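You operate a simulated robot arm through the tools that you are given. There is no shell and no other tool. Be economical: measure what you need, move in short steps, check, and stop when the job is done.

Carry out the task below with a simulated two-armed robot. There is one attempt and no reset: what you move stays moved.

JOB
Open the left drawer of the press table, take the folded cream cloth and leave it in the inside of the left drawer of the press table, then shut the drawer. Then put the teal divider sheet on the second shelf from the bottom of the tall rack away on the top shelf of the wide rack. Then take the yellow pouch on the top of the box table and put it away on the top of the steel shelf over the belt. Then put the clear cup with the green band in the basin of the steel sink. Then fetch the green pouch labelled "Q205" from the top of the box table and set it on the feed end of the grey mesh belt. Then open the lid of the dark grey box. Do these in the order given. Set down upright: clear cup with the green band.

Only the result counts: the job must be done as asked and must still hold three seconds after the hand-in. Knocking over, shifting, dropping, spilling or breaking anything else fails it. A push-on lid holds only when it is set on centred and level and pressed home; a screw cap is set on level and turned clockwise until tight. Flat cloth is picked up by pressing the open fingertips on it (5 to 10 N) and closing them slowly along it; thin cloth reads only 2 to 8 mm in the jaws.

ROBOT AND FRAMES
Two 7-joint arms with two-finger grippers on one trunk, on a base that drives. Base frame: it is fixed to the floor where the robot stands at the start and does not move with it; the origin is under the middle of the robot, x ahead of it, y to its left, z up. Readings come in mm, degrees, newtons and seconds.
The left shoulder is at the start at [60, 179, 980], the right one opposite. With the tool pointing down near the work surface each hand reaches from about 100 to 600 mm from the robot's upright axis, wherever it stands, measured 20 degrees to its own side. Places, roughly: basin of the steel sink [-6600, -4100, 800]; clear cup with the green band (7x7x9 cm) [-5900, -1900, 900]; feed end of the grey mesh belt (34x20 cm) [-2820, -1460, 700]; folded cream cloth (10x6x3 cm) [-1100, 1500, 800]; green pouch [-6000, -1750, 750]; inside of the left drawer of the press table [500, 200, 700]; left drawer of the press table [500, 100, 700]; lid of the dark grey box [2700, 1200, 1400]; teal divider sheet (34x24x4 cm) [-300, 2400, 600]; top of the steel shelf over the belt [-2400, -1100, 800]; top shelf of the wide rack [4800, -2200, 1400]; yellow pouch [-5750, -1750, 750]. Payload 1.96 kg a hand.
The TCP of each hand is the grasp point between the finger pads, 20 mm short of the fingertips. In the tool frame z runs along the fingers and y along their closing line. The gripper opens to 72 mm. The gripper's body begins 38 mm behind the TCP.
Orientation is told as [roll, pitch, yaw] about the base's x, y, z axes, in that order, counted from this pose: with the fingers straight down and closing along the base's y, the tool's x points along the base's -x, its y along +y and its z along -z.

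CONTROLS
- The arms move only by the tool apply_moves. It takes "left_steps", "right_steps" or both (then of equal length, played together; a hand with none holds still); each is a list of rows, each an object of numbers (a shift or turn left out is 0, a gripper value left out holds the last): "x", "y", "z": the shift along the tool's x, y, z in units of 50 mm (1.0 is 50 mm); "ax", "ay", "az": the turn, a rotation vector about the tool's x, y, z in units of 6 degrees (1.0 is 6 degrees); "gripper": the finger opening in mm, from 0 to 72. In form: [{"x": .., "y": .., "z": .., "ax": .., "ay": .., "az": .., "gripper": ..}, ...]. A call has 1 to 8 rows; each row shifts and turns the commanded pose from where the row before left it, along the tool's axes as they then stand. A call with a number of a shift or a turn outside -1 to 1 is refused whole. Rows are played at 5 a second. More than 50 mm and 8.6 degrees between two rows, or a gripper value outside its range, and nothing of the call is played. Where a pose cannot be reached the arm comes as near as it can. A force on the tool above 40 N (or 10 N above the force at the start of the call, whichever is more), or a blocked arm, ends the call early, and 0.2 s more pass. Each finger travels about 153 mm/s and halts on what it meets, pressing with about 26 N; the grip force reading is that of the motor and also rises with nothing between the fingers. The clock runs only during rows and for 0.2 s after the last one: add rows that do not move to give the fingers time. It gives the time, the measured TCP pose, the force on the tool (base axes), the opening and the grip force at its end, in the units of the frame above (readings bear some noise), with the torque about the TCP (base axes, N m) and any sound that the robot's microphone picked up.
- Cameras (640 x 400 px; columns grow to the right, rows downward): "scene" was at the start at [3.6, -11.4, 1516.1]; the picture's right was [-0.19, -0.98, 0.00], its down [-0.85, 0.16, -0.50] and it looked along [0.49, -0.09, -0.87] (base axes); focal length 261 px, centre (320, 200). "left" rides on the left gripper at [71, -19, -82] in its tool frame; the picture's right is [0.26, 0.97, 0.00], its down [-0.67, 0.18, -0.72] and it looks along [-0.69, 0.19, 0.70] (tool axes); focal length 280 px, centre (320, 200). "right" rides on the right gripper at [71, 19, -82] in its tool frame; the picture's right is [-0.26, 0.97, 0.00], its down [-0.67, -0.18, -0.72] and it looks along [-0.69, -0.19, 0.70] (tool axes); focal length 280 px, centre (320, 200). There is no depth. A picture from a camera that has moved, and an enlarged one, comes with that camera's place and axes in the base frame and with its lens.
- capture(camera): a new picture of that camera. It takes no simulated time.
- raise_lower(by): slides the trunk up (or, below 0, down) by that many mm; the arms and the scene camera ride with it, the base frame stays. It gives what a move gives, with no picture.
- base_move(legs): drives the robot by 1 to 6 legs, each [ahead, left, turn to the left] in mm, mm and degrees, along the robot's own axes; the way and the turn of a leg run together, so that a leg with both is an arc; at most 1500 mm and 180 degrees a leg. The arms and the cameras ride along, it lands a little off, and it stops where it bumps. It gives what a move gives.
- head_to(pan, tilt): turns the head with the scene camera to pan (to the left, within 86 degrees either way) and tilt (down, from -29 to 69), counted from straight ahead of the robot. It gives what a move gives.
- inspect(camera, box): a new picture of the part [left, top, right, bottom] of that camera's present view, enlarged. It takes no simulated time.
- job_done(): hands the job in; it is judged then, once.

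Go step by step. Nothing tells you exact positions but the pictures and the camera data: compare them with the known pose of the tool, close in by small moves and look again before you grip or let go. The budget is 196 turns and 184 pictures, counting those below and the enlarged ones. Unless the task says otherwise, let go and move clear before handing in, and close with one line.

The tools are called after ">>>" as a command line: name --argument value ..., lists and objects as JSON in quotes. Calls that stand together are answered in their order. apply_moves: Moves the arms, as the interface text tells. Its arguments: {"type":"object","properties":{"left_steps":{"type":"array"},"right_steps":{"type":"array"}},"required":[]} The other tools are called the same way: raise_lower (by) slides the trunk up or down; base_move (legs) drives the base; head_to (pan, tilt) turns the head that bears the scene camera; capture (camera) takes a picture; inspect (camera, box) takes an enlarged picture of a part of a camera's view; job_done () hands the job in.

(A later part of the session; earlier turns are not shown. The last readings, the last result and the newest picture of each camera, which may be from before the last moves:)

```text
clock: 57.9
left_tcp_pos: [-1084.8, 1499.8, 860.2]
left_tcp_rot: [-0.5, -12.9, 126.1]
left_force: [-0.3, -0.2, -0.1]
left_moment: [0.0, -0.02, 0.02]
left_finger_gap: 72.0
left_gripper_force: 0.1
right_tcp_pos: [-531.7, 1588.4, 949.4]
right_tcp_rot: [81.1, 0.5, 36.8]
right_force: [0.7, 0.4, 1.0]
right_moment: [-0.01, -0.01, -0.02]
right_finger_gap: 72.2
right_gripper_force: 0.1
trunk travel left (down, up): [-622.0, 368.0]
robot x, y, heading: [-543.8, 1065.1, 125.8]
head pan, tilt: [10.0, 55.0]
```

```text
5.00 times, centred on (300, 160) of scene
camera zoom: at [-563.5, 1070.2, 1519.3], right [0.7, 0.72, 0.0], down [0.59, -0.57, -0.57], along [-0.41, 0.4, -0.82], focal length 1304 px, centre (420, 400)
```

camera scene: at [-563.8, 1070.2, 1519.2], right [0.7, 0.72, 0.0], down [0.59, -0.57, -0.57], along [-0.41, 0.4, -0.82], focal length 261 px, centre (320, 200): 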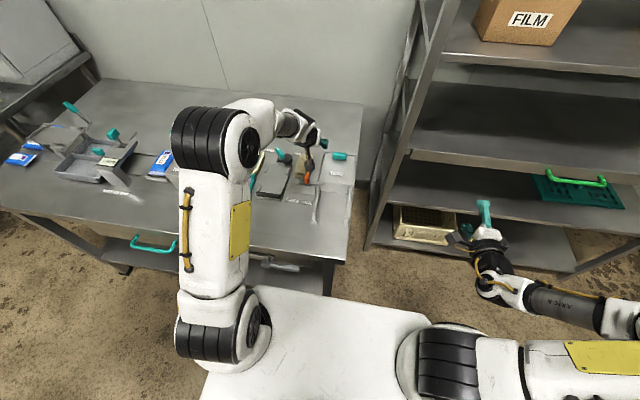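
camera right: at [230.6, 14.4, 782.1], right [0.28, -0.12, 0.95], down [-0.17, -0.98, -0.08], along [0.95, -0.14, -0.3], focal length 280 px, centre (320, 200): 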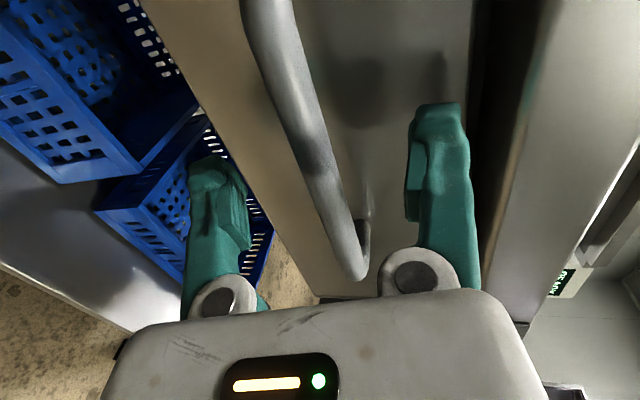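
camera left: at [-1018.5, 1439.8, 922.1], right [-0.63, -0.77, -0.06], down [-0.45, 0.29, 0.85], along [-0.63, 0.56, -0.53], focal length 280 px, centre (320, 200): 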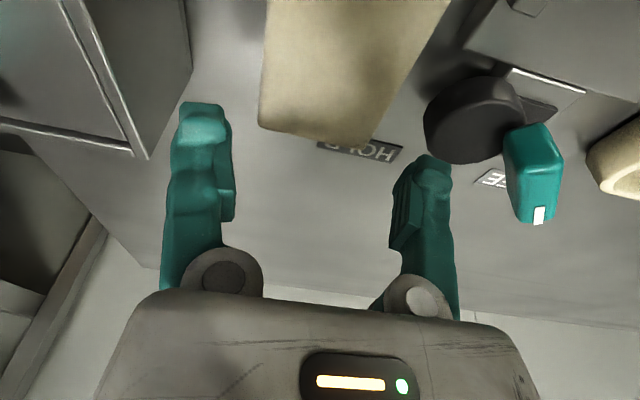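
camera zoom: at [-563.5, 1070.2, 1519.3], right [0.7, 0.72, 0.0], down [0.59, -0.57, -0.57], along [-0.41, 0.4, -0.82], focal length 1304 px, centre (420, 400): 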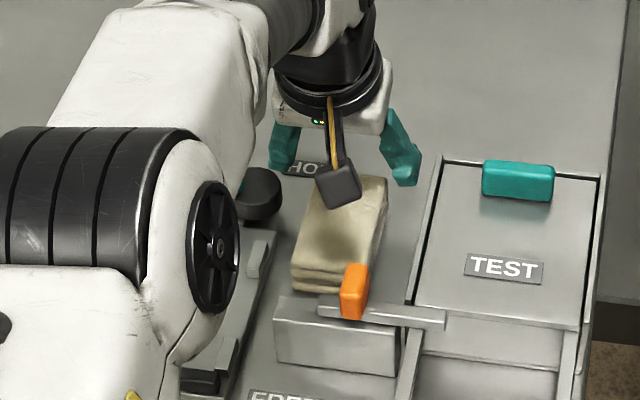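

>>> apply_moves --left_steps '[{"x": 0.468, "z": -0.107, "gripper": 68}, {"x": 0.1, "z": 0.43}, {"x": 0.1, "z": 0.43}]'

>>> capture --camera "left"

>>> inspect --camera "scene" --box '[250, 120, 350, 200]'

```text
clock: 58.6
left_tcp_pos: [-1069.2, 1485.3, 835.8]
left_tcp_rot: [-0.7, -13.3, 125.8]
left_force: [0.1, 0.7, 0.1]
left_moment: [-0.07, 0.05, 0.02]
left_finger_gap: 67.0
left_gripper_force: 0.1
right_tcp_pos: [-530.6, 1589.8, 949.5]
right_tcp_rot: [81.2, 0.5, 36.8]
right_force: [0.6, 0.3, 1.0]
right_moment: [0.02, -0.06, -0.02]
right_finger_gap: 71.8
right_gripper_force: 0.1
trunk travel left (down, up): [-622.0, 368.0]
robot x, y, heading: [-540.0, 1066.8, 125.7]
head pan, tilt: [10.0, 55.0]
stopped in row 3 (left hand): the force on the tool passed its limit at 44 N (the readings are from after the stop); the commanded pose is now the measured one
```

```text
151 pictures are left
camera left: at [-1004.0, 1424.0, 897.0], right [-0.63, -0.77, -0.07], down [-0.44, 0.29, 0.85], along [-0.63, 0.57, -0.52], focal length 280 px, centre (320, 200)
```

left: 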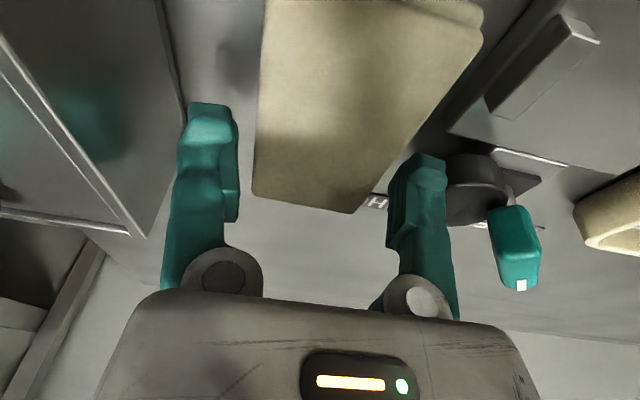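

```text
5.00 times, centred on (300, 160) of scene
camera zoom: at [-562.2, 1069.5, 1519.1], right [0.7, 0.72, 0.0], down [0.59, -0.57, -0.57], along [-0.41, 0.4, -0.82], focal length 1304 px, centre (420, 400)
```

zoom: 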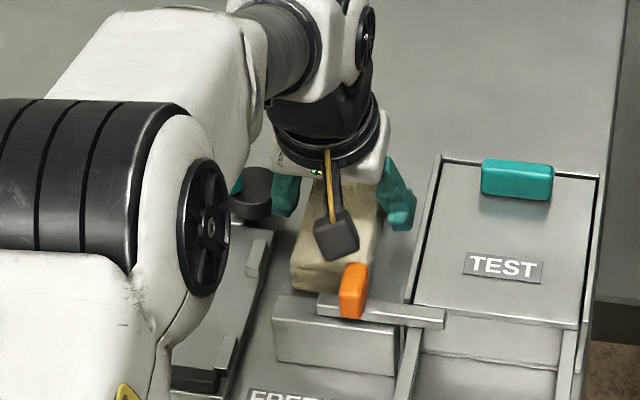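

>>> apply_moves --left_steps '[{"z": -0.5}]'

>>> inspect --camera "left" --box '[220, 0, 560, 240]'

>>> head_to --pan 36 --tilt 45

>>> capture --camera "scene"

```text
clock: 59.0
left_tcp_pos: [-1065.0, 1479.7, 859.4]
left_tcp_rot: [-0.6, -13.3, 125.9]
left_force: [-0.4, 0.6, 0.1]
left_moment: [-0.03, -0.01, 0.0]
left_finger_gap: 67.9
left_gripper_force: 0.0
right_tcp_pos: [-529.2, 1588.4, 950.4]
right_tcp_rot: [81.3, 0.5, 36.9]
right_force: [0.0, -0.3, 0.1]
right_moment: [-0.04, -0.03, 0.02]
right_finger_gap: 71.9
right_gripper_force: 0.1
trunk travel left (down, up): [-622.0, 368.0]
robot x, y, heading: [-546.4, 1067.2, 125.6]
head pan, tilt: [10.0, 55.0]
```

```text
1.67 times, centred on (390, 120) of left
camera zoom: at [-1000.5, 1418.5, 922.0], right [-0.63, -0.77, -0.07], down [-0.44, 0.29, 0.85], along [-0.64, 0.57, -0.52], focal length 467 px, centre (203, 333)
```

zoom: 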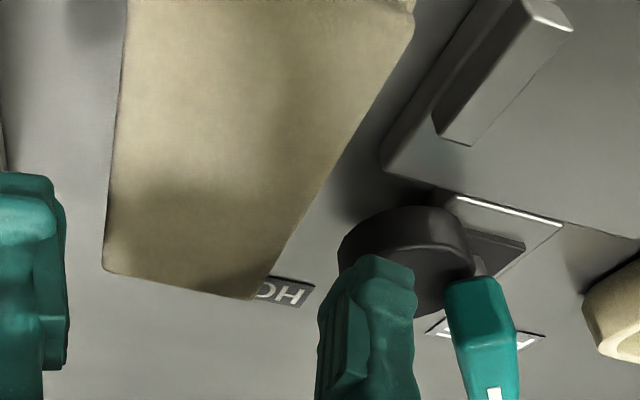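

```text
clock: 60.0
left_tcp_pos: [-1066.3, 1480.6, 858.5]
left_tcp_rot: [-0.6, -13.3, 125.9]
left_force: [-1.2, 1.0, 0.5]
left_moment: [-0.04, -0.01, -0.02]
left_finger_gap: 67.9
left_gripper_force: 0.1
right_tcp_pos: [-531.2, 1588.9, 949.7]
right_tcp_rot: [81.2, 0.5, 36.8]
right_force: [0.2, 0.4, 1.3]
right_moment: [0.01, 0.02, 0.0]
right_finger_gap: 72.2
right_gripper_force: 0.0
trunk travel left (down, up): [-622.0, 368.0]
robot x, y, heading: [-543.8, 1066.1, 126.1]
head pan, tilt: [36.0, 45.0]
```

```text
148 pictures are left
camera scene: at [-587.5, 1044.5, 1532.6], right [0.31, 0.95, 0.0], down [0.67, -0.22, -0.71], along [-0.67, 0.22, -0.71], focal length 261 px, centre (320, 200)
```

scene: 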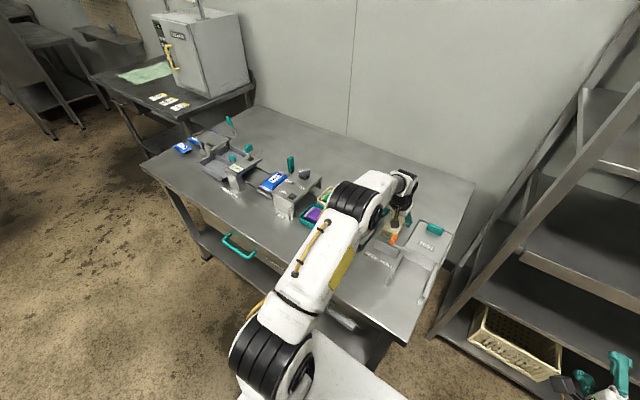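

Re-triangulating: the table top is at ~815 and the cloth top ~842, so the earlier stop was the table. I straddle the cloth's far end and grip.

>>> apply_moves --left_steps '[{"y": -0.06, "gripper": 66}, {"x": 0.04, "z": 0.19}, {"x": 0.04, "z": 0.18}]'

>>> capture --camera "left"

```text
clock: 60.8
left_tcp_pos: [-1065.4, 1482.9, 841.0]
left_tcp_rot: [-0.5, -13.3, 126.0]
left_force: [0.1, -0.1, 0.3]
left_moment: [-0.01, -0.03, 0.0]
left_finger_gap: 66.0
left_gripper_force: 0.0
right_tcp_pos: [-531.8, 1588.3, 948.6]
right_tcp_rot: [81.2, 0.4, 36.9]
right_force: [0.0, -0.5, 0.0]
right_moment: [-0.02, 0.04, -0.03]
right_finger_gap: 71.9
right_gripper_force: 0.0
trunk travel left (down, up): [-622.0, 368.0]
robot x, y, heading: [-542.3, 1065.0, 125.7]
head pan, tilt: [36.0, 45.0]
```

```text
147 pictures are left
camera left: at [-999.5, 1421.0, 903.4], right [-0.63, -0.77, -0.07], down [-0.44, 0.29, 0.85], along [-0.63, 0.57, -0.52], focal length 280 px, centre (320, 200)
```

left: 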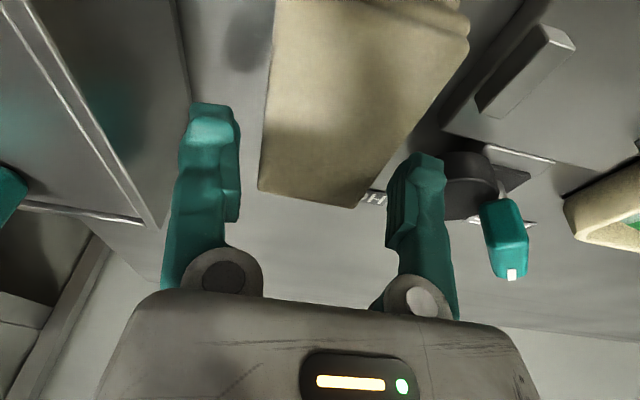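

>>> apply_moves --left_steps '[{"gripper": 55}, {"gripper": 45}, {"gripper": 35}, {"gripper": 20}, {"gripper": 0}, {}]'

>>> capture --camera "left"

```text
clock: 62.1
left_tcp_pos: [-1065.5, 1482.3, 842.5]
left_tcp_rot: [-0.6, -13.2, 125.9]
left_force: [-0.6, 0.5, 0.8]
left_moment: [0.03, -0.03, 0.04]
left_finger_gap: 52.3
left_gripper_force: 25.5
right_tcp_pos: [-531.0, 1589.1, 948.8]
right_tcp_rot: [81.3, 0.4, 36.8]
right_force: [-0.2, 0.0, 0.5]
right_moment: [0.03, -0.02, -0.01]
right_finger_gap: 72.0
right_gripper_force: 0.1
trunk travel left (down, up): [-622.0, 368.0]
robot x, y, heading: [-542.9, 1070.0, 125.6]
head pan, tilt: [36.0, 45.0]
```

```text
146 pictures are left
camera left: at [-999.6, 1420.9, 903.4], right [-0.63, -0.77, -0.07], down [-0.44, 0.29, 0.85], along [-0.63, 0.57, -0.52], focal length 280 px, centre (320, 200)
```

left: 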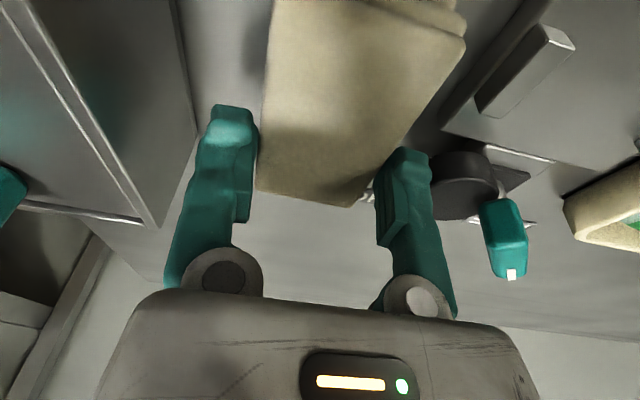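

Gripped at 52 mm. Lift gently.

>>> apply_moves --left_steps '[{"x": -0.07, "z": -0.3}, {"x": -0.1, "z": -0.45}, {"x": -0.15, "z": -0.7}]'

>>> capture --camera "left"

>>> inspect --camera "scene" --box '[320, 150, 480, 250]'

```text
clock: 63.0
left_tcp_pos: [-1064.2, 1480.1, 916.0]
left_tcp_rot: [-0.5, -13.3, 125.9]
left_force: [0.1, 0.1, -0.2]
left_moment: [0.0, 0.04, -0.01]
left_finger_gap: 52.6
left_gripper_force: 26.0
right_tcp_pos: [-530.8, 1589.3, 950.5]
right_tcp_rot: [81.2, 0.5, 36.8]
right_force: [0.0, 0.0, 0.4]
right_moment: [0.01, 0.01, 0.02]
right_finger_gap: 72.0
right_gripper_force: 0.0
trunk travel left (down, up): [-622.0, 368.0]
robot x, y, heading: [-545.1, 1066.5, 125.6]
head pan, tilt: [36.0, 45.0]
```

```text
145 pictures are left
camera left: at [-998.5, 1419.3, 978.2], right [-0.63, -0.77, -0.07], down [-0.44, 0.29, 0.85], along [-0.63, 0.57, -0.52], focal length 280 px, centre (320, 200)
```

left: 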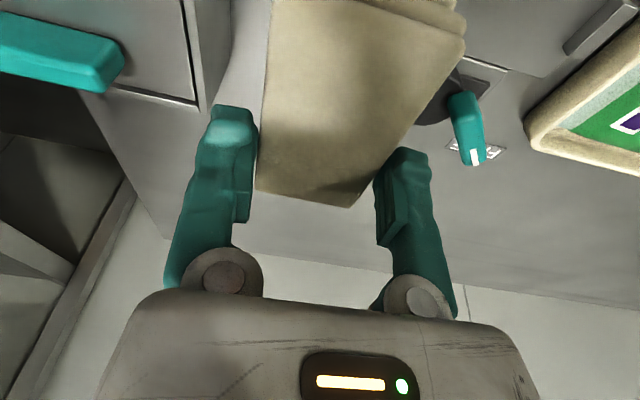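

```text
4.00 times, centred on (400, 200) of scene
camera zoom: at [-587.0, 1044.0, 1532.6], right [0.31, 0.95, 0.0], down [0.67, -0.22, -0.71], along [-0.67, 0.22, -0.71], focal length 1043 px, centre (0, 200)
```

zoom: 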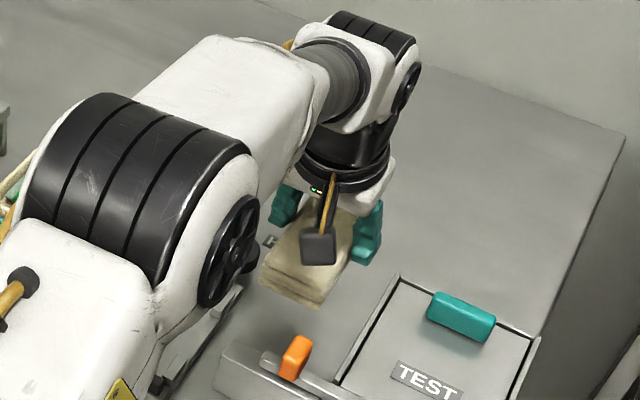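

Cloth is held firmly. I back away and drive back to the open drawer.

>>> base_move --legs '[[-400, 0, 0], [0, 640, 0], [0, 0, -88.7], [0, -1000, 0]]'

>>> head_to --pan 0 --tilt 52

>>> capture --camera "scene"

```text
clock: 65.1
left_tcp_pos: [-872.8, 1213.3, 916.7]
left_tcp_rot: [-0.7, -13.3, 125.9]
left_force: [-1.4, 0.0, 0.2]
left_moment: [-0.01, 0.04, -0.03]
left_finger_gap: 0.2
left_gripper_force: 26.1
right_tcp_pos: [-339.6, 1320.4, 949.7]
right_tcp_rot: [81.2, 0.7, 36.6]
right_force: [0.2, -0.2, -1.1]
right_moment: [0.02, 0.01, -0.01]
right_finger_gap: 72.2
right_gripper_force: 0.0
trunk travel left (down, up): [-622.0, 368.0]
robot x, y, heading: [-354.9, 797.9, 125.7]
head pan, tilt: [36.0, 45.0]
stopped in leg 1: the robot was blocked; the commanded pose is now the measured one
```

```text
clock: 66.1
left_tcp_pos: [-872.2, 1214.8, 916.3]
left_tcp_rot: [-0.6, -13.2, 125.7]
left_force: [0.9, -1.2, 0.4]
left_moment: [0.0, 0.0, -0.03]
left_finger_gap: 0.0
left_gripper_force: 25.7
right_tcp_pos: [-339.9, 1321.3, 950.2]
right_tcp_rot: [81.2, 0.6, 36.7]
right_force: [-0.8, 0.9, -0.8]
right_moment: [-0.01, -0.03, 0.0]
right_finger_gap: 71.9
right_gripper_force: 0.1
trunk travel left (down, up): [-622.0, 368.0]
robot x, y, heading: [-355.9, 798.0, 125.7]
head pan, tilt: [0.0, 52.0]
```

```text
143 pictures are left
camera scene: at [-364.9, 813.6, 1523.1], right [0.81, 0.58, 0.0], down [0.46, -0.64, -0.62], along [-0.36, 0.5, -0.79], focal length 261 px, centre (320, 200)
```

scene: 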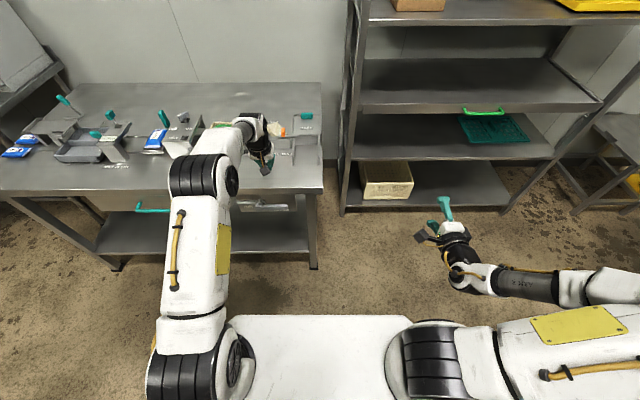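

>>> inspect --camera "scene" --box '[200, 90, 340, 180]'

>>> capture --camera "left"

```text
4.44 times, centred on (270, 135) of scene
camera zoom: at [-364.9, 813.6, 1523.1], right [0.81, 0.58, 0.0], down [0.46, -0.64, -0.62], along [-0.36, 0.5, -0.79], focal length 1159 px, centre (542, 489)
```

zoom: 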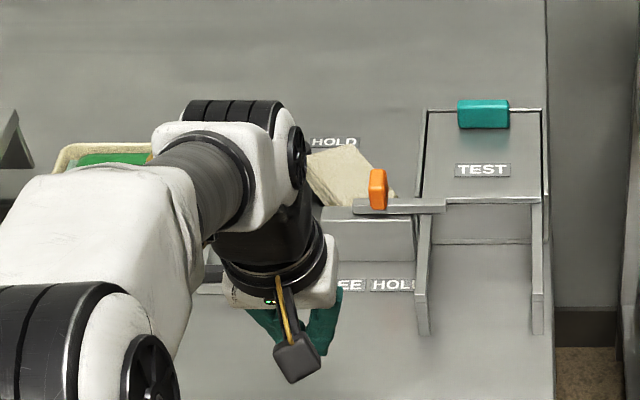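

```text
141 pictures are left
camera left: at [-807.5, 1153.2, 977.8], right [-0.64, -0.77, -0.07], down [-0.44, 0.29, 0.85], along [-0.63, 0.57, -0.52], focal length 280 px, centre (320, 200)
```

left: 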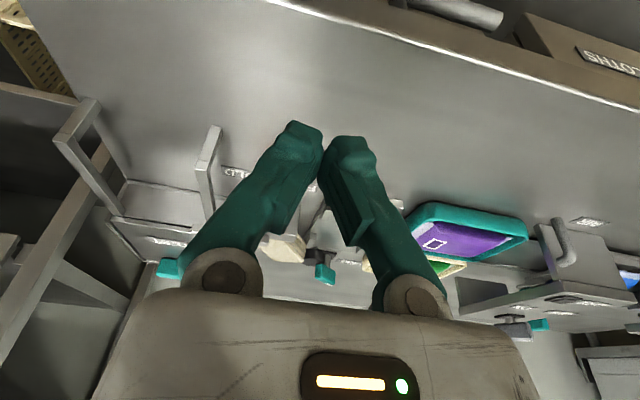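

The cloth slipped out but fell back near its place, rotated. I return, opening the hand, to look again.

>>> apply_moves --left_steps '[{"gripper": 66, "z": -0.8, "x": -0.2}, {}, {}]'

>>> base_move --legs '[[270, 0, 0.6]]'

>>> capture --camera "left"

>>> head_to --pan 10 --tilt 55

>>> inspect --camera "scene" --box '[220, 100, 380, 220]'

```text
clock: 66.9
left_tcp_pos: [-873.3, 1215.7, 948.4]
left_tcp_rot: [-0.6, -13.3, 125.6]
left_force: [0.8, 0.1, 0.3]
left_moment: [0.0, 0.03, 0.02]
left_finger_gap: 66.1
left_gripper_force: 0.2
left hand out of reach, approached as far as the arm can: row 1
right_tcp_pos: [-338.7, 1320.6, 951.0]
right_tcp_rot: [81.2, 0.5, 36.6]
right_force: [0.5, -0.2, 0.2]
right_moment: [-0.02, 0.02, 0.0]
right_finger_gap: 72.0
right_gripper_force: 0.0
trunk travel left (down, up): [-622.0, 368.0]
robot x, y, heading: [-352.3, 799.9, 125.6]
head pan, tilt: [0.0, 52.0]
```

```text
clock: 68.9
left_tcp_pos: [-1041.6, 1427.9, 945.8]
left_tcp_rot: [-0.6, -13.3, 126.9]
left_force: [-0.2, -0.6, -1.3]
left_moment: [-0.05, -0.02, -0.02]
left_finger_gap: 66.0
left_gripper_force: 0.0
right_tcp_pos: [-510.7, 1541.0, 949.6]
right_tcp_rot: [81.3, 0.5, 37.7]
right_force: [0.1, -0.3, 0.0]
right_moment: [-0.03, -0.01, 0.01]
right_finger_gap: 72.1
right_gripper_force: 0.0
trunk travel left (down, up): [-622.0, 368.0]
robot x, y, heading: [-512.6, 1023.3, 126.9]
head pan, tilt: [0.0, 52.0]
```

```text
140 pictures are left
camera left: at [-976.5, 1366.7, 1008.5], right [-0.62, -0.78, -0.07], down [-0.45, 0.28, 0.85], along [-0.64, 0.56, -0.52], focal length 280 px, centre (320, 200)
```

left: 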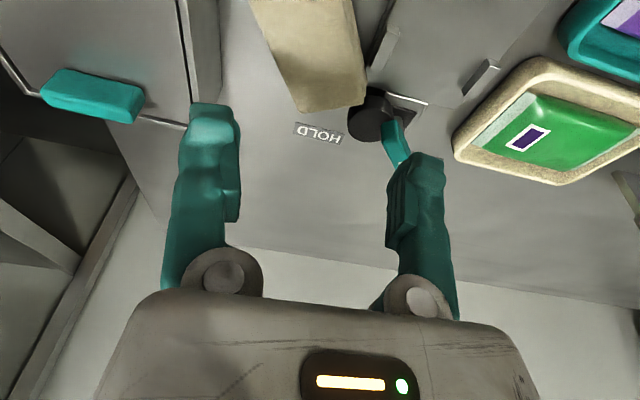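

```text
clock: 69.6
left_tcp_pos: [-1042.3, 1426.3, 946.6]
left_tcp_rot: [-0.5, -13.3, 126.8]
left_force: [-0.2, 0.0, -0.3]
left_moment: [-0.04, 0.0, 0.0]
left_finger_gap: 65.9
left_gripper_force: 0.1
right_tcp_pos: [-508.7, 1542.2, 949.3]
right_tcp_rot: [81.2, 0.6, 37.7]
right_force: [-0.5, -0.5, 0.4]
right_moment: [0.0, -0.04, 0.0]
right_finger_gap: 71.8
right_gripper_force: 0.0
trunk travel left (down, up): [-622.0, 368.0]
robot x, y, heading: [-515.3, 1021.6, 126.7]
head pan, tilt: [10.0, 55.0]
```

```text
3.33 times, centred on (300, 160) of scene
camera zoom: at [-533.6, 1022.8, 1519.2], right [0.69, 0.73, 0.0], down [0.6, -0.56, -0.57], along [-0.42, 0.39, -0.82], focal length 869 px, centre (387, 333)
```

zoom: 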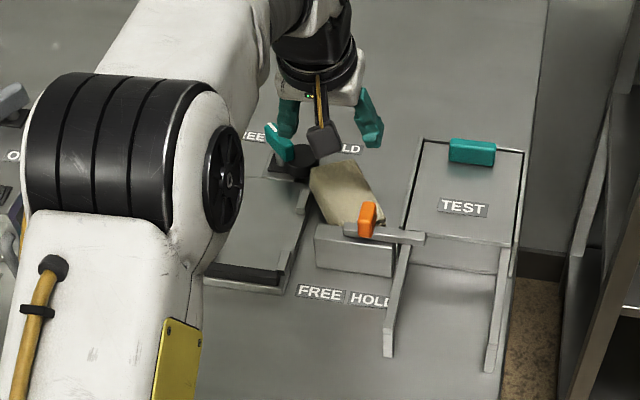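

The cloth lies turned ~29° left of the hand, centre about [-1040, 1437]. I rotate the hand to match and line up above.

>>> apply_moves --left_steps '[{"az": -0.97}, {"az": -0.97}, {"az": -0.97}, {"az": -0.97}, {"az": -0.97}]'

>>> capture --camera "left"

>>> inspect --camera "scene" --box '[250, 130, 350, 200]'

```text
clock: 70.8
left_tcp_pos: [-1043.7, 1426.8, 947.5]
left_tcp_rot: [-7.1, -11.3, 156.7]
left_force: [0.6, 0.1, -0.3]
left_moment: [0.01, 0.01, -0.02]
left_finger_gap: 66.0
left_gripper_force: 0.0
right_tcp_pos: [-510.9, 1541.6, 950.3]
right_tcp_rot: [81.2, 0.5, 37.7]
right_force: [0.4, 0.1, -0.3]
right_moment: [0.01, 0.0, -0.02]
right_finger_gap: 72.0
right_gripper_force: 0.0
trunk travel left (down, up): [-622.0, 368.0]
robot x, y, heading: [-516.3, 1022.1, 127.0]
head pan, tilt: [10.0, 55.0]
```

```text
138 pictures are left
camera left: at [-961.5, 1399.8, 1013.8], right [-0.17, -0.97, -0.17], down [-0.59, -0.04, 0.81], along [-0.79, 0.23, -0.57], focal length 280 px, centre (320, 200)
```

left: 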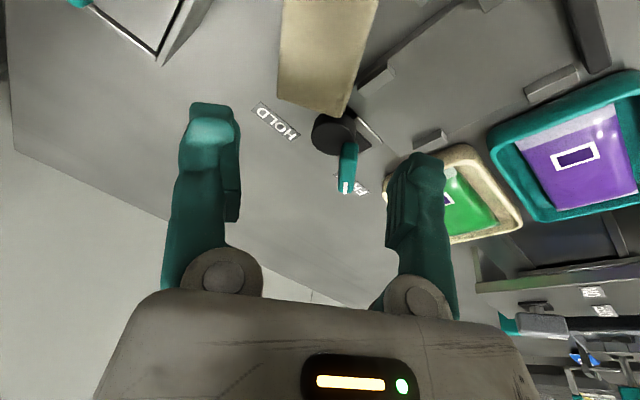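

```text
5.71 times, centred on (300, 165) of scene
camera zoom: at [-533.8, 1023.0, 1519.2], right [0.68, 0.73, 0.0], down [0.6, -0.56, -0.57], along [-0.42, 0.39, -0.82], focal length 1490 px, centre (434, 400)
```

zoom: 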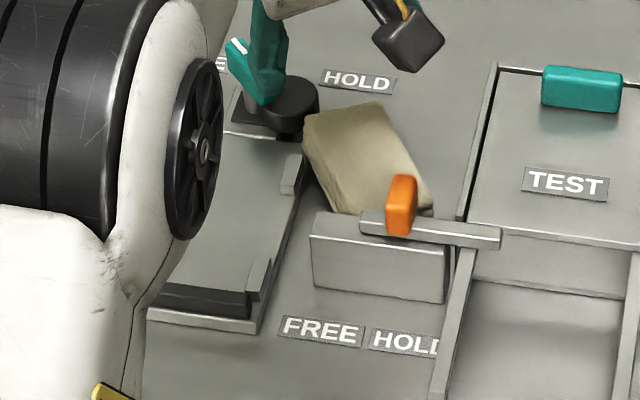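

>>> apply_moves --left_steps '[{"ax": -1}, {"y": -0.24, "x": 0.04, "z": 0.4}, {"x": 0.06, "z": 0.46}, {"x": 0.06, "z": 0.46}]'

>>> capture --camera "left"

>>> inspect --camera "scene" --box '[250, 130, 350, 200]'

```text
clock: 71.8
left_tcp_pos: [-1038.8, 1446.3, 882.4]
left_tcp_rot: [-7.0, -11.2, 156.5]
left_force: [0.2, -0.8, -1.2]
left_moment: [-0.01, -0.02, -0.01]
left_finger_gap: 65.9
left_gripper_force: 0.1
left hand out of reach, approached as far as the arm can: row 1
right_tcp_pos: [-511.0, 1541.9, 949.7]
right_tcp_rot: [81.2, 0.6, 37.6]
right_force: [-0.7, 0.6, 0.4]
right_moment: [0.01, -0.01, 0.02]
right_finger_gap: 72.0
right_gripper_force: 0.1
trunk travel left (down, up): [-622.0, 368.0]
robot x, y, heading: [-513.6, 1020.6, 127.0]
head pan, tilt: [10.0, 55.0]
```

```text
136 pictures are left
camera left: at [-956.8, 1420.6, 948.5], right [-0.17, -0.97, -0.17], down [-0.59, -0.04, 0.81], along [-0.79, 0.23, -0.57], focal length 280 px, centre (320, 200)
```

left: 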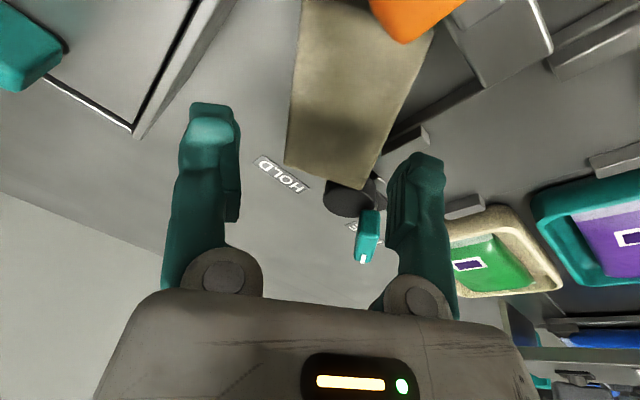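

```text
5.71 times, centred on (300, 165) of scene
camera zoom: at [-534.1, 1023.8, 1519.3], right [0.68, 0.73, 0.0], down [0.6, -0.56, -0.57], along [-0.42, 0.39, -0.82], focal length 1490 px, centre (434, 400)
```

zoom: 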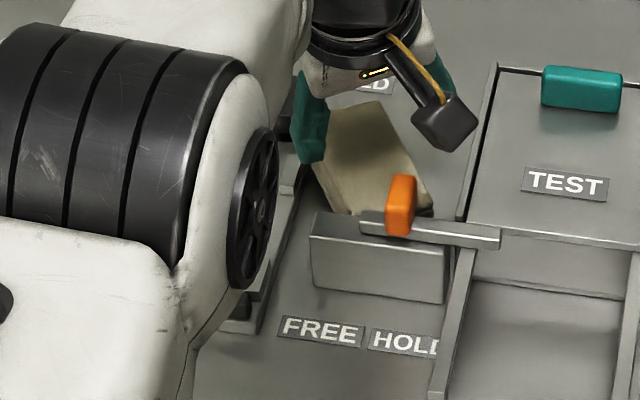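

>>> apply_moves --left_steps '[{"y": 0.15, "x": -0.1, "z": 0.2}, {"ax": -1}, {"x": -0.03, "z": 0.2}]'

>>> capture --camera "left"

>>> inspect --camera "scene" --box '[250, 130, 350, 200]'

```text
clock: 72.6
left_tcp_pos: [-1050.8, 1444.7, 861.7]
left_tcp_rot: [-4.0, -11.3, 156.6]
left_force: [-0.2, 0.2, -0.3]
left_moment: [0.01, -0.02, -0.01]
left_finger_gap: 65.7
left_gripper_force: 0.1
left hand out of reach, approached as far as the arm can: row 2
right_tcp_pos: [-510.9, 1543.0, 950.5]
right_tcp_rot: [81.3, 0.5, 37.7]
right_force: [-0.5, -0.1, -0.6]
right_moment: [0.0, 0.03, -0.01]
right_finger_gap: 72.0
right_gripper_force: 0.1
trunk travel left (down, up): [-622.0, 368.0]
robot x, y, heading: [-511.6, 1021.3, 126.7]
head pan, tilt: [10.0, 55.0]
```

```text
134 pictures are left
camera left: at [-968.0, 1422.2, 927.9], right [-0.16, -0.98, -0.12], down [-0.57, -0.01, 0.82], along [-0.8, 0.2, -0.56], focal length 280 px, centre (320, 200)
```

left: 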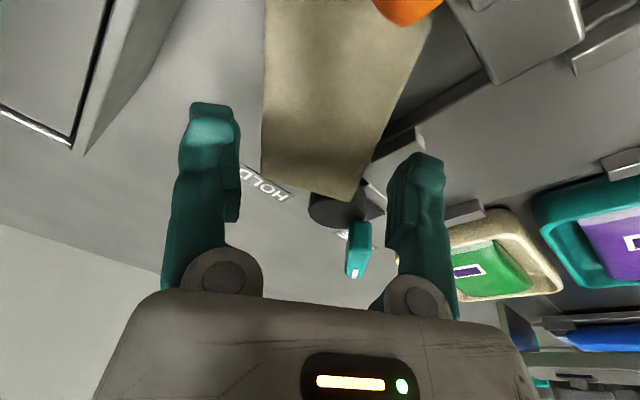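

```text
5.71 times, centred on (300, 165) of scene
camera zoom: at [-534.7, 1023.0, 1519.2], right [0.68, 0.73, 0.0], down [0.6, -0.56, -0.57], along [-0.42, 0.39, -0.82], focal length 1490 px, centre (434, 400)
```

zoom: 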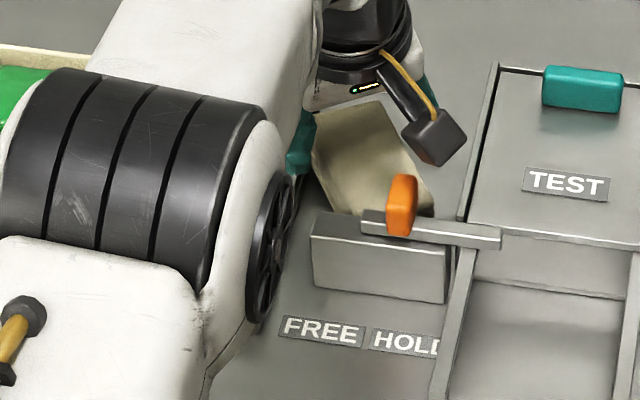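

>>> apply_moves --left_steps '[{"y": -0.06, "gripper": 62}, {"x": 0.03, "z": 0.12}, {"x": 0.03, "z": 0.12}]'

>>> capture --camera "left"

```text
clock: 73.4
left_tcp_pos: [-1047.1, 1448.7, 851.1]
left_tcp_rot: [-4.0, -11.3, 156.5]
left_force: [-0.2, -0.3, -1.3]
left_moment: [0.0, -0.01, 0.02]
left_finger_gap: 62.0
left_gripper_force: 0.0
right_tcp_pos: [-510.6, 1542.4, 950.1]
right_tcp_rot: [81.2, 0.4, 37.7]
right_force: [0.3, -0.5, -0.6]
right_moment: [-0.01, 0.02, 0.0]
right_finger_gap: 72.2
right_gripper_force: 0.1
trunk travel left (down, up): [-622.0, 368.0]
robot x, y, heading: [-517.6, 1020.0, 126.7]
head pan, tilt: [10.0, 55.0]
```

```text
132 pictures are left
camera left: at [-964.9, 1425.9, 917.5], right [-0.16, -0.98, -0.12], down [-0.57, 0.0, 0.82], along [-0.8, 0.2, -0.56], focal length 280 px, centre (320, 200)
```

left: 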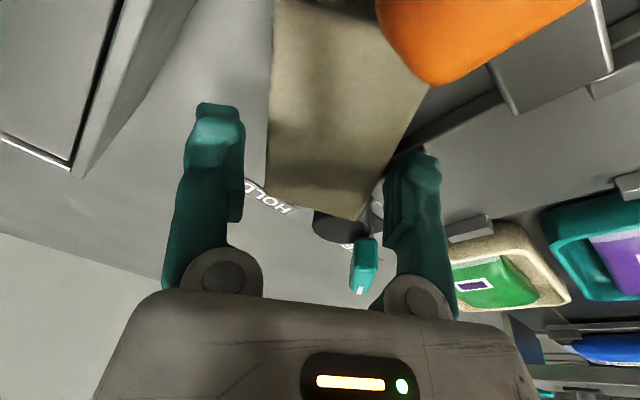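

>>> apply_moves --left_steps '[{"x": 0.02, "z": 0.1}, {"gripper": 52}, {"gripper": 44}, {"gripper": 30}, {"gripper": 10}, {"gripper": 0}, {}]'

>>> capture --camera "left"

```text
clock: 75.0
left_tcp_pos: [-1048.2, 1450.1, 847.0]
left_tcp_rot: [-4.1, -11.3, 156.5]
left_force: [-0.8, 0.8, 3.2]
left_moment: [0.01, 0.1, 0.05]
left_finger_gap: 52.2
left_gripper_force: 26.2
right_tcp_pos: [-509.5, 1542.9, 950.1]
right_tcp_rot: [81.1, 0.5, 37.8]
right_force: [-0.9, 0.4, -1.1]
right_moment: [0.02, 0.02, 0.01]
right_finger_gap: 72.0
right_gripper_force: 0.0
trunk travel left (down, up): [-622.0, 368.0]
robot x, y, heading: [-516.3, 1022.4, 126.6]
head pan, tilt: [10.0, 55.0]
```

```text
131 pictures are left
camera left: at [-964.1, 1427.1, 912.6], right [-0.16, -0.98, -0.12], down [-0.57, -0.01, 0.82], along [-0.8, 0.2, -0.56], focal length 280 px, centre (320, 200)
```

left: 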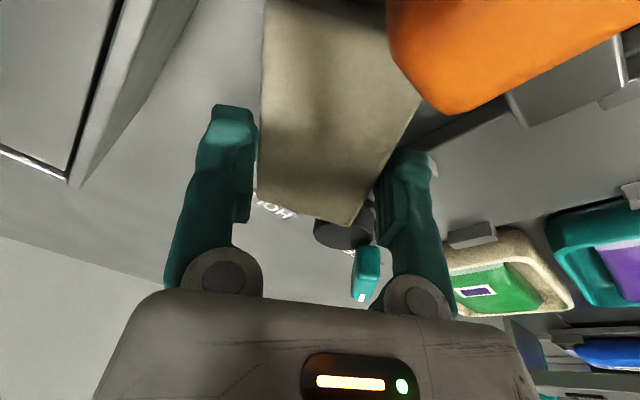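

Gripped. Lift straight up by the trunk, well over the orange lever.

>>> raise_lower --by 160

>>> capture --camera "left"

>>> inspect --camera "scene" --box '[220, 100, 380, 220]'

```text
clock: 76.8
left_tcp_pos: [-1047.3, 1450.3, 1006.9]
left_tcp_rot: [-4.1, -11.3, 156.5]
left_force: [-0.3, 0.2, 0.8]
left_moment: [-0.04, -0.01, 0.0]
left_finger_gap: 52.4
left_gripper_force: 25.7
right_tcp_pos: [-510.2, 1542.6, 1109.7]
right_tcp_rot: [81.2, 0.5, 37.7]
right_force: [-0.4, -0.2, -0.6]
right_moment: [0.01, -0.01, 0.01]
right_finger_gap: 72.3
right_gripper_force: 0.1
trunk travel left (down, up): [-782.0, 208.0]
robot x, y, heading: [-515.9, 1020.0, 126.8]
head pan, tilt: [10.0, 55.0]
```

```text
130 pictures are left
camera left: at [-964.3, 1427.3, 1072.1], right [-0.16, -0.98, -0.12], down [-0.57, 0.0, 0.82], along [-0.8, 0.2, -0.56], focal length 280 px, centre (320, 200)
```

left: 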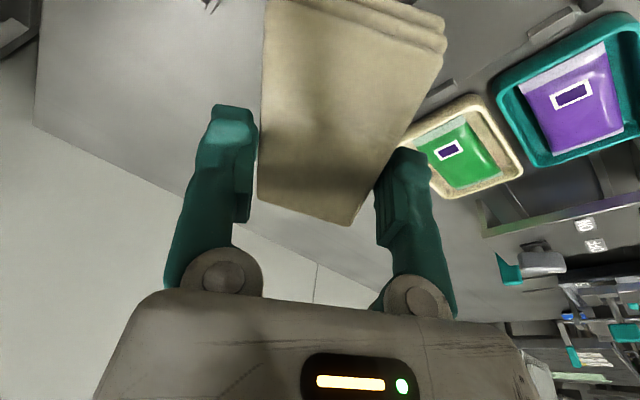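

```text
3.33 times, centred on (300, 160) of scene
camera zoom: at [-533.9, 1023.2, 1679.2], right [0.68, 0.73, 0.0], down [0.6, -0.56, -0.57], along [-0.42, 0.39, -0.82], focal length 869 px, centre (387, 333)
```

zoom: 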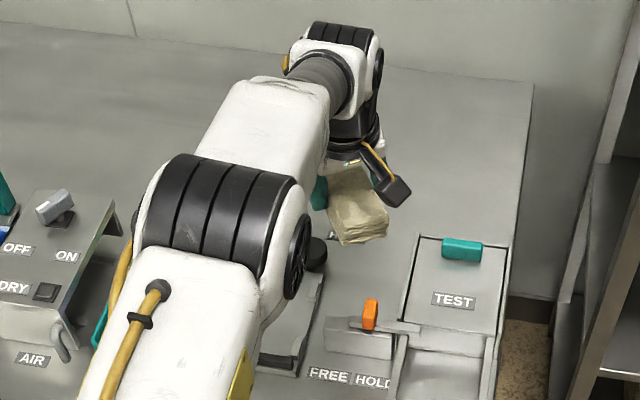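

Cloth is held well. Now drive: strafe left first (the tank table blocked my rear before), then back, turn, and strafe to the drawer.

>>> base_move --legs '[[0, 350, 0], [-330, 0, 0], [0, 290, 0], [0, 0, -90], [0, -1000, 0]]'

>>> head_to --pan 0 --tilt 50

>>> capture --camera "scene"

```text
clock: 91.0
left_tcp_pos: [176.9, 113.7, 1005.3]
left_tcp_rot: [-4.2, -11.3, 66.7]
left_force: [0.4, 0.3, 0.6]
left_moment: [-0.02, 0.02, 0.0]
left_finger_gap: 52.8
left_gripper_force: 26.7
right_tcp_pos: [271.2, -423.6, 1109.7]
right_tcp_rot: [81.2, 0.5, -52.0]
right_force: [0.0, 0.7, -0.3]
right_moment: [0.0, -0.01, 0.0]
right_finger_gap: 72.4
right_gripper_force: 0.1
trunk travel left (down, up): [-782.0, 208.0]
robot x, y, heading: [-248.1, -425.2, 37.1]
head pan, tilt: [10.0, 55.0]
```

```text
clock: 91.7
left_tcp_pos: [176.8, 113.1, 1007.1]
left_tcp_rot: [-4.1, -11.3, 66.9]
left_force: [0.0, -0.3, -0.9]
left_moment: [-0.01, 0.01, 0.03]
left_finger_gap: 52.8
left_gripper_force: 25.6
right_tcp_pos: [272.5, -422.8, 1109.3]
right_tcp_rot: [81.2, 0.5, -52.0]
right_force: [-0.3, -0.3, -1.1]
right_moment: [0.0, -0.02, 0.02]
right_finger_gap: 71.9
right_gripper_force: 0.0
trunk travel left (down, up): [-782.0, 208.0]
robot x, y, heading: [-246.6, -420.7, 37.0]
head pan, tilt: [0.0, 50.0]
```

```text
128 pictures are left
camera scene: at [-237.9, -409.8, 1685.7], right [0.6, -0.8, 0.0], down [-0.61, -0.46, -0.64], along [0.51, 0.39, -0.77], focal length 261 px, centre (320, 200)
```

scene: 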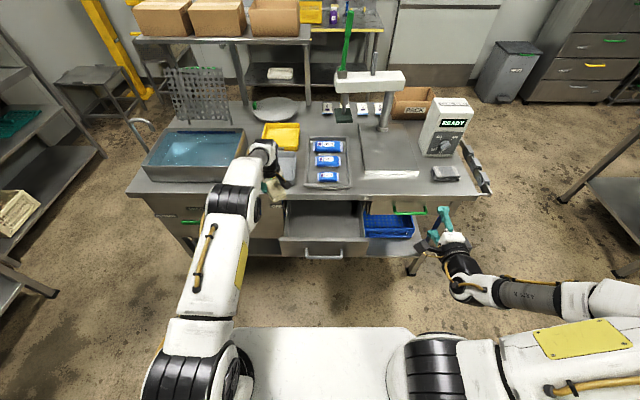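

>>> base_move --legs '[[-15, -180, 0]]'

>>> raise_lower --by -130

>>> capture --camera "scene"

>>> capture --camera "left"

```text
clock: 93.2
left_tcp_pos: [276.6, -40.5, 1006.7]
left_tcp_rot: [-4.1, -11.3, 66.6]
left_force: [-0.3, 0.3, -0.1]
left_moment: [0.0, -0.02, 0.0]
left_finger_gap: 52.8
left_gripper_force: 26.3
right_tcp_pos: [368.3, -577.6, 1108.8]
right_tcp_rot: [81.2, 0.5, -52.3]
right_force: [0.4, -0.2, -0.3]
right_moment: [-0.04, -0.01, 0.0]
right_finger_gap: 71.9
right_gripper_force: 0.1
trunk travel left (down, up): [-782.0, 208.0]
robot x, y, heading: [-154.2, -573.5, 36.7]
head pan, tilt: [0.0, 50.0]
```

```text
clock: 94.8
left_tcp_pos: [274.4, -40.4, 876.8]
left_tcp_rot: [-4.1, -11.2, 66.6]
left_force: [0.1, -0.1, -1.0]
left_moment: [0.01, -0.01, -0.01]
left_finger_gap: 52.8
left_gripper_force: 26.2
right_tcp_pos: [369.3, -578.9, 979.0]
right_tcp_rot: [81.1, 0.5, -52.2]
right_force: [0.0, 0.2, 0.0]
right_moment: [0.02, -0.02, 0.03]
right_finger_gap: 72.2
right_gripper_force: 0.0
trunk travel left (down, up): [-652.0, 338.0]
robot x, y, heading: [-151.8, -573.7, 36.6]
head pan, tilt: [0.0, 50.0]
```

```text
127 pictures are left
camera scene: at [-141.2, -562.9, 1555.8], right [0.6, -0.8, 0.0], down [-0.61, -0.46, -0.64], along [0.51, 0.39, -0.77], focal length 261 px, centre (320, 200)
```

scene: 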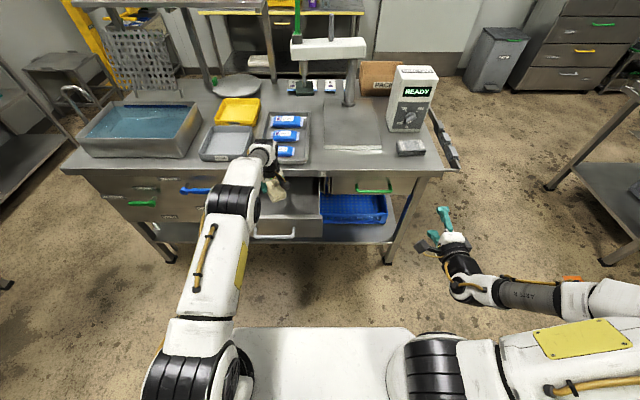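

```text
126 pictures are left
camera left: at [253.4, -126.2, 942.4], right [-0.98, 0.16, -0.12], down [-0.01, 0.57, 0.82], along [0.2, 0.8, -0.56], focal length 280 px, centre (320, 200)
```

left: 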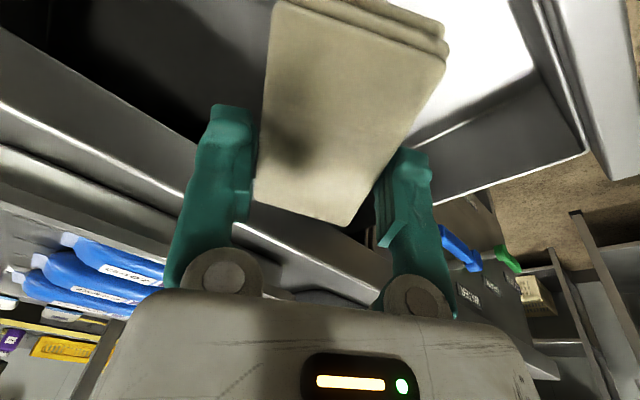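

Hand is centred over the drawer. Lower into it.

>>> raise_lower --by -100

>>> capture --camera "left"

>>> inspect --camera "scene" --box '[200, 120, 380, 250]'

```text
clock: 96.2
left_tcp_pos: [275.8, -40.9, 776.9]
left_tcp_rot: [-4.1, -11.2, 66.6]
left_force: [-0.6, -0.4, -0.2]
left_moment: [0.01, -0.01, 0.01]
left_finger_gap: 52.7
left_gripper_force: 25.9
right_tcp_pos: [367.6, -577.4, 880.0]
right_tcp_rot: [81.2, 0.4, -52.4]
right_force: [0.0, -0.3, -0.2]
right_moment: [0.0, 0.0, 0.02]
right_finger_gap: 72.1
right_gripper_force: 0.0
trunk travel left (down, up): [-552.0, 438.0]
robot x, y, heading: [-151.6, -575.6, 36.9]
head pan, tilt: [0.0, 50.0]
```

```text
125 pictures are left
camera left: at [253.3, -126.1, 842.4], right [-0.98, 0.16, -0.12], down [-0.01, 0.57, 0.82], along [0.2, 0.8, -0.56], focal length 280 px, centre (320, 200)
```

left: 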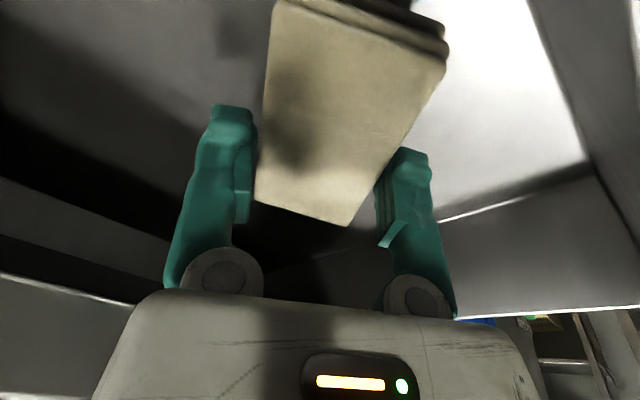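

```text
3.08 times, centred on (290, 185) of scene
camera zoom: at [-141.4, -562.8, 1455.8], right [0.6, -0.8, 0.0], down [-0.61, -0.46, -0.64], along [0.51, 0.39, -0.77], focal length 802 px, centre (412, 246)
```

zoom: 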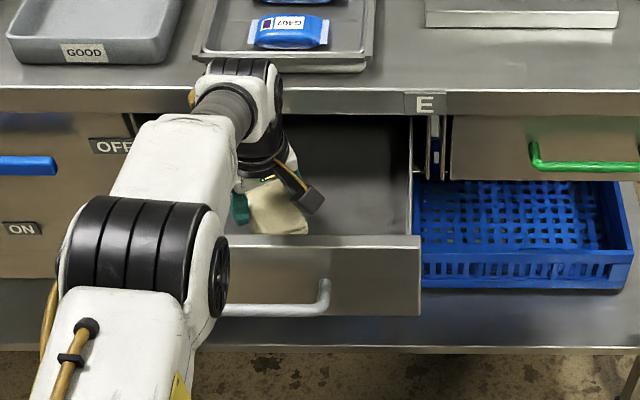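

>>> apply_moves --left_steps '[{"x": 0.04, "z": 0.2}, {"x": 0.04, "z": 0.2}, {"x": 0.04, "z": 0.2}]'

>>> capture --camera "left"

```text
clock: 97.0
left_tcp_pos: [276.2, -41.1, 750.8]
left_tcp_rot: [-4.2, -11.7, 66.6]
left_force: [-2.9, 3.7, 15.8]
left_moment: [-0.3, -0.11, 0.0]
left_finger_gap: 52.9
left_gripper_force: 26.0
right_tcp_pos: [367.4, -579.6, 880.6]
right_tcp_rot: [81.4, 0.5, -52.2]
right_force: [-0.1, 0.6, 0.7]
right_moment: [0.03, -0.01, -0.01]
right_finger_gap: 72.1
right_gripper_force: 0.1
trunk travel left (down, up): [-552.0, 438.0]
robot x, y, heading: [-154.2, -572.6, 36.9]
head pan, tilt: [0.0, 50.0]
```

```text
123 pictures are left
camera left: at [253.7, -126.4, 815.6], right [-0.98, 0.16, -0.12], down [-0.01, 0.57, 0.82], along [0.2, 0.81, -0.56], focal length 280 px, centre (320, 200)
```

left: 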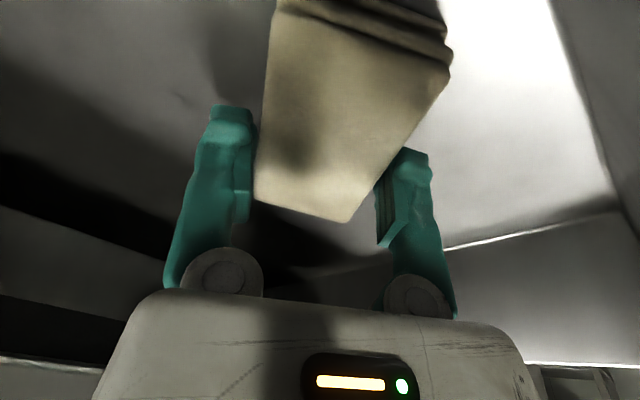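

The cloth is on the drawer floor. Release and lift out.

>>> apply_moves --left_steps '[{"gripper": 60}, {"gripper": 70}, {}, {}]'

>>> raise_lower --by 200

>>> capture --camera "left"

>>> inspect --camera "scene" --box '[200, 120, 380, 250]'

```text
clock: 98.0
left_tcp_pos: [276.6, -42.0, 747.0]
left_tcp_rot: [-4.1, -11.3, 66.6]
left_force: [0.1, -0.2, 0.3]
left_moment: [0.03, -0.01, 0.04]
left_finger_gap: 70.0
left_gripper_force: 0.0
right_tcp_pos: [367.9, -578.7, 880.6]
right_tcp_rot: [81.2, 0.6, -52.2]
right_force: [0.2, 0.3, -0.6]
right_moment: [0.0, 0.02, 0.0]
right_finger_gap: 72.0
right_gripper_force: 0.0
trunk travel left (down, up): [-552.0, 438.0]
robot x, y, heading: [-154.1, -572.0, 37.0]
head pan, tilt: [0.0, 50.0]
```

```text
clock: 100.1
left_tcp_pos: [277.6, -41.6, 947.9]
left_tcp_rot: [-4.1, -11.3, 66.6]
left_force: [0.2, 0.7, 0.4]
left_moment: [-0.01, 0.03, -0.02]
left_finger_gap: 70.2
left_gripper_force: 0.0
right_tcp_pos: [368.9, -579.1, 1079.9]
right_tcp_rot: [81.1, 0.5, -52.4]
right_force: [0.3, -0.2, -0.6]
right_moment: [0.0, 0.02, -0.02]
right_finger_gap: 72.1
right_gripper_force: 0.1
trunk travel left (down, up): [-752.0, 238.0]
robot x, y, heading: [-149.3, -576.0, 36.7]
head pan, tilt: [0.0, 50.0]
```

```text
122 pictures are left
camera left: at [255.1, -126.9, 1013.0], right [-0.98, 0.16, -0.12], down [-0.01, 0.57, 0.82], along [0.2, 0.8, -0.56], focal length 280 px, centre (320, 200)
```

left: 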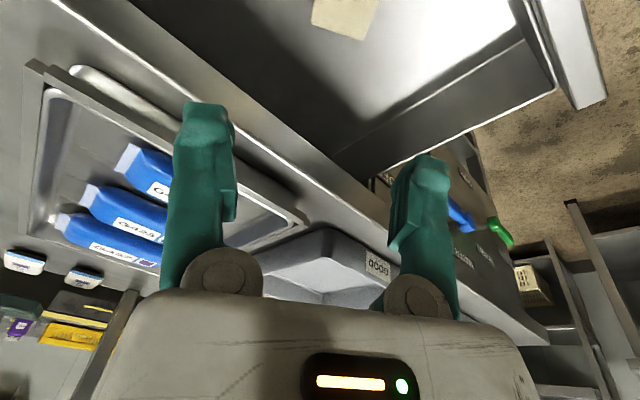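

```text
3.08 times, centred on (290, 185) of scene
camera zoom: at [-141.1, -562.7, 1655.7], right [0.6, -0.8, 0.0], down [-0.61, -0.46, -0.64], along [0.51, 0.39, -0.77], focal length 802 px, centre (412, 246)
```

zoom: 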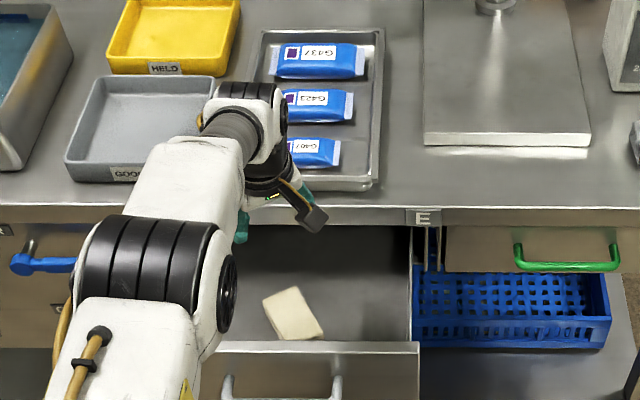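

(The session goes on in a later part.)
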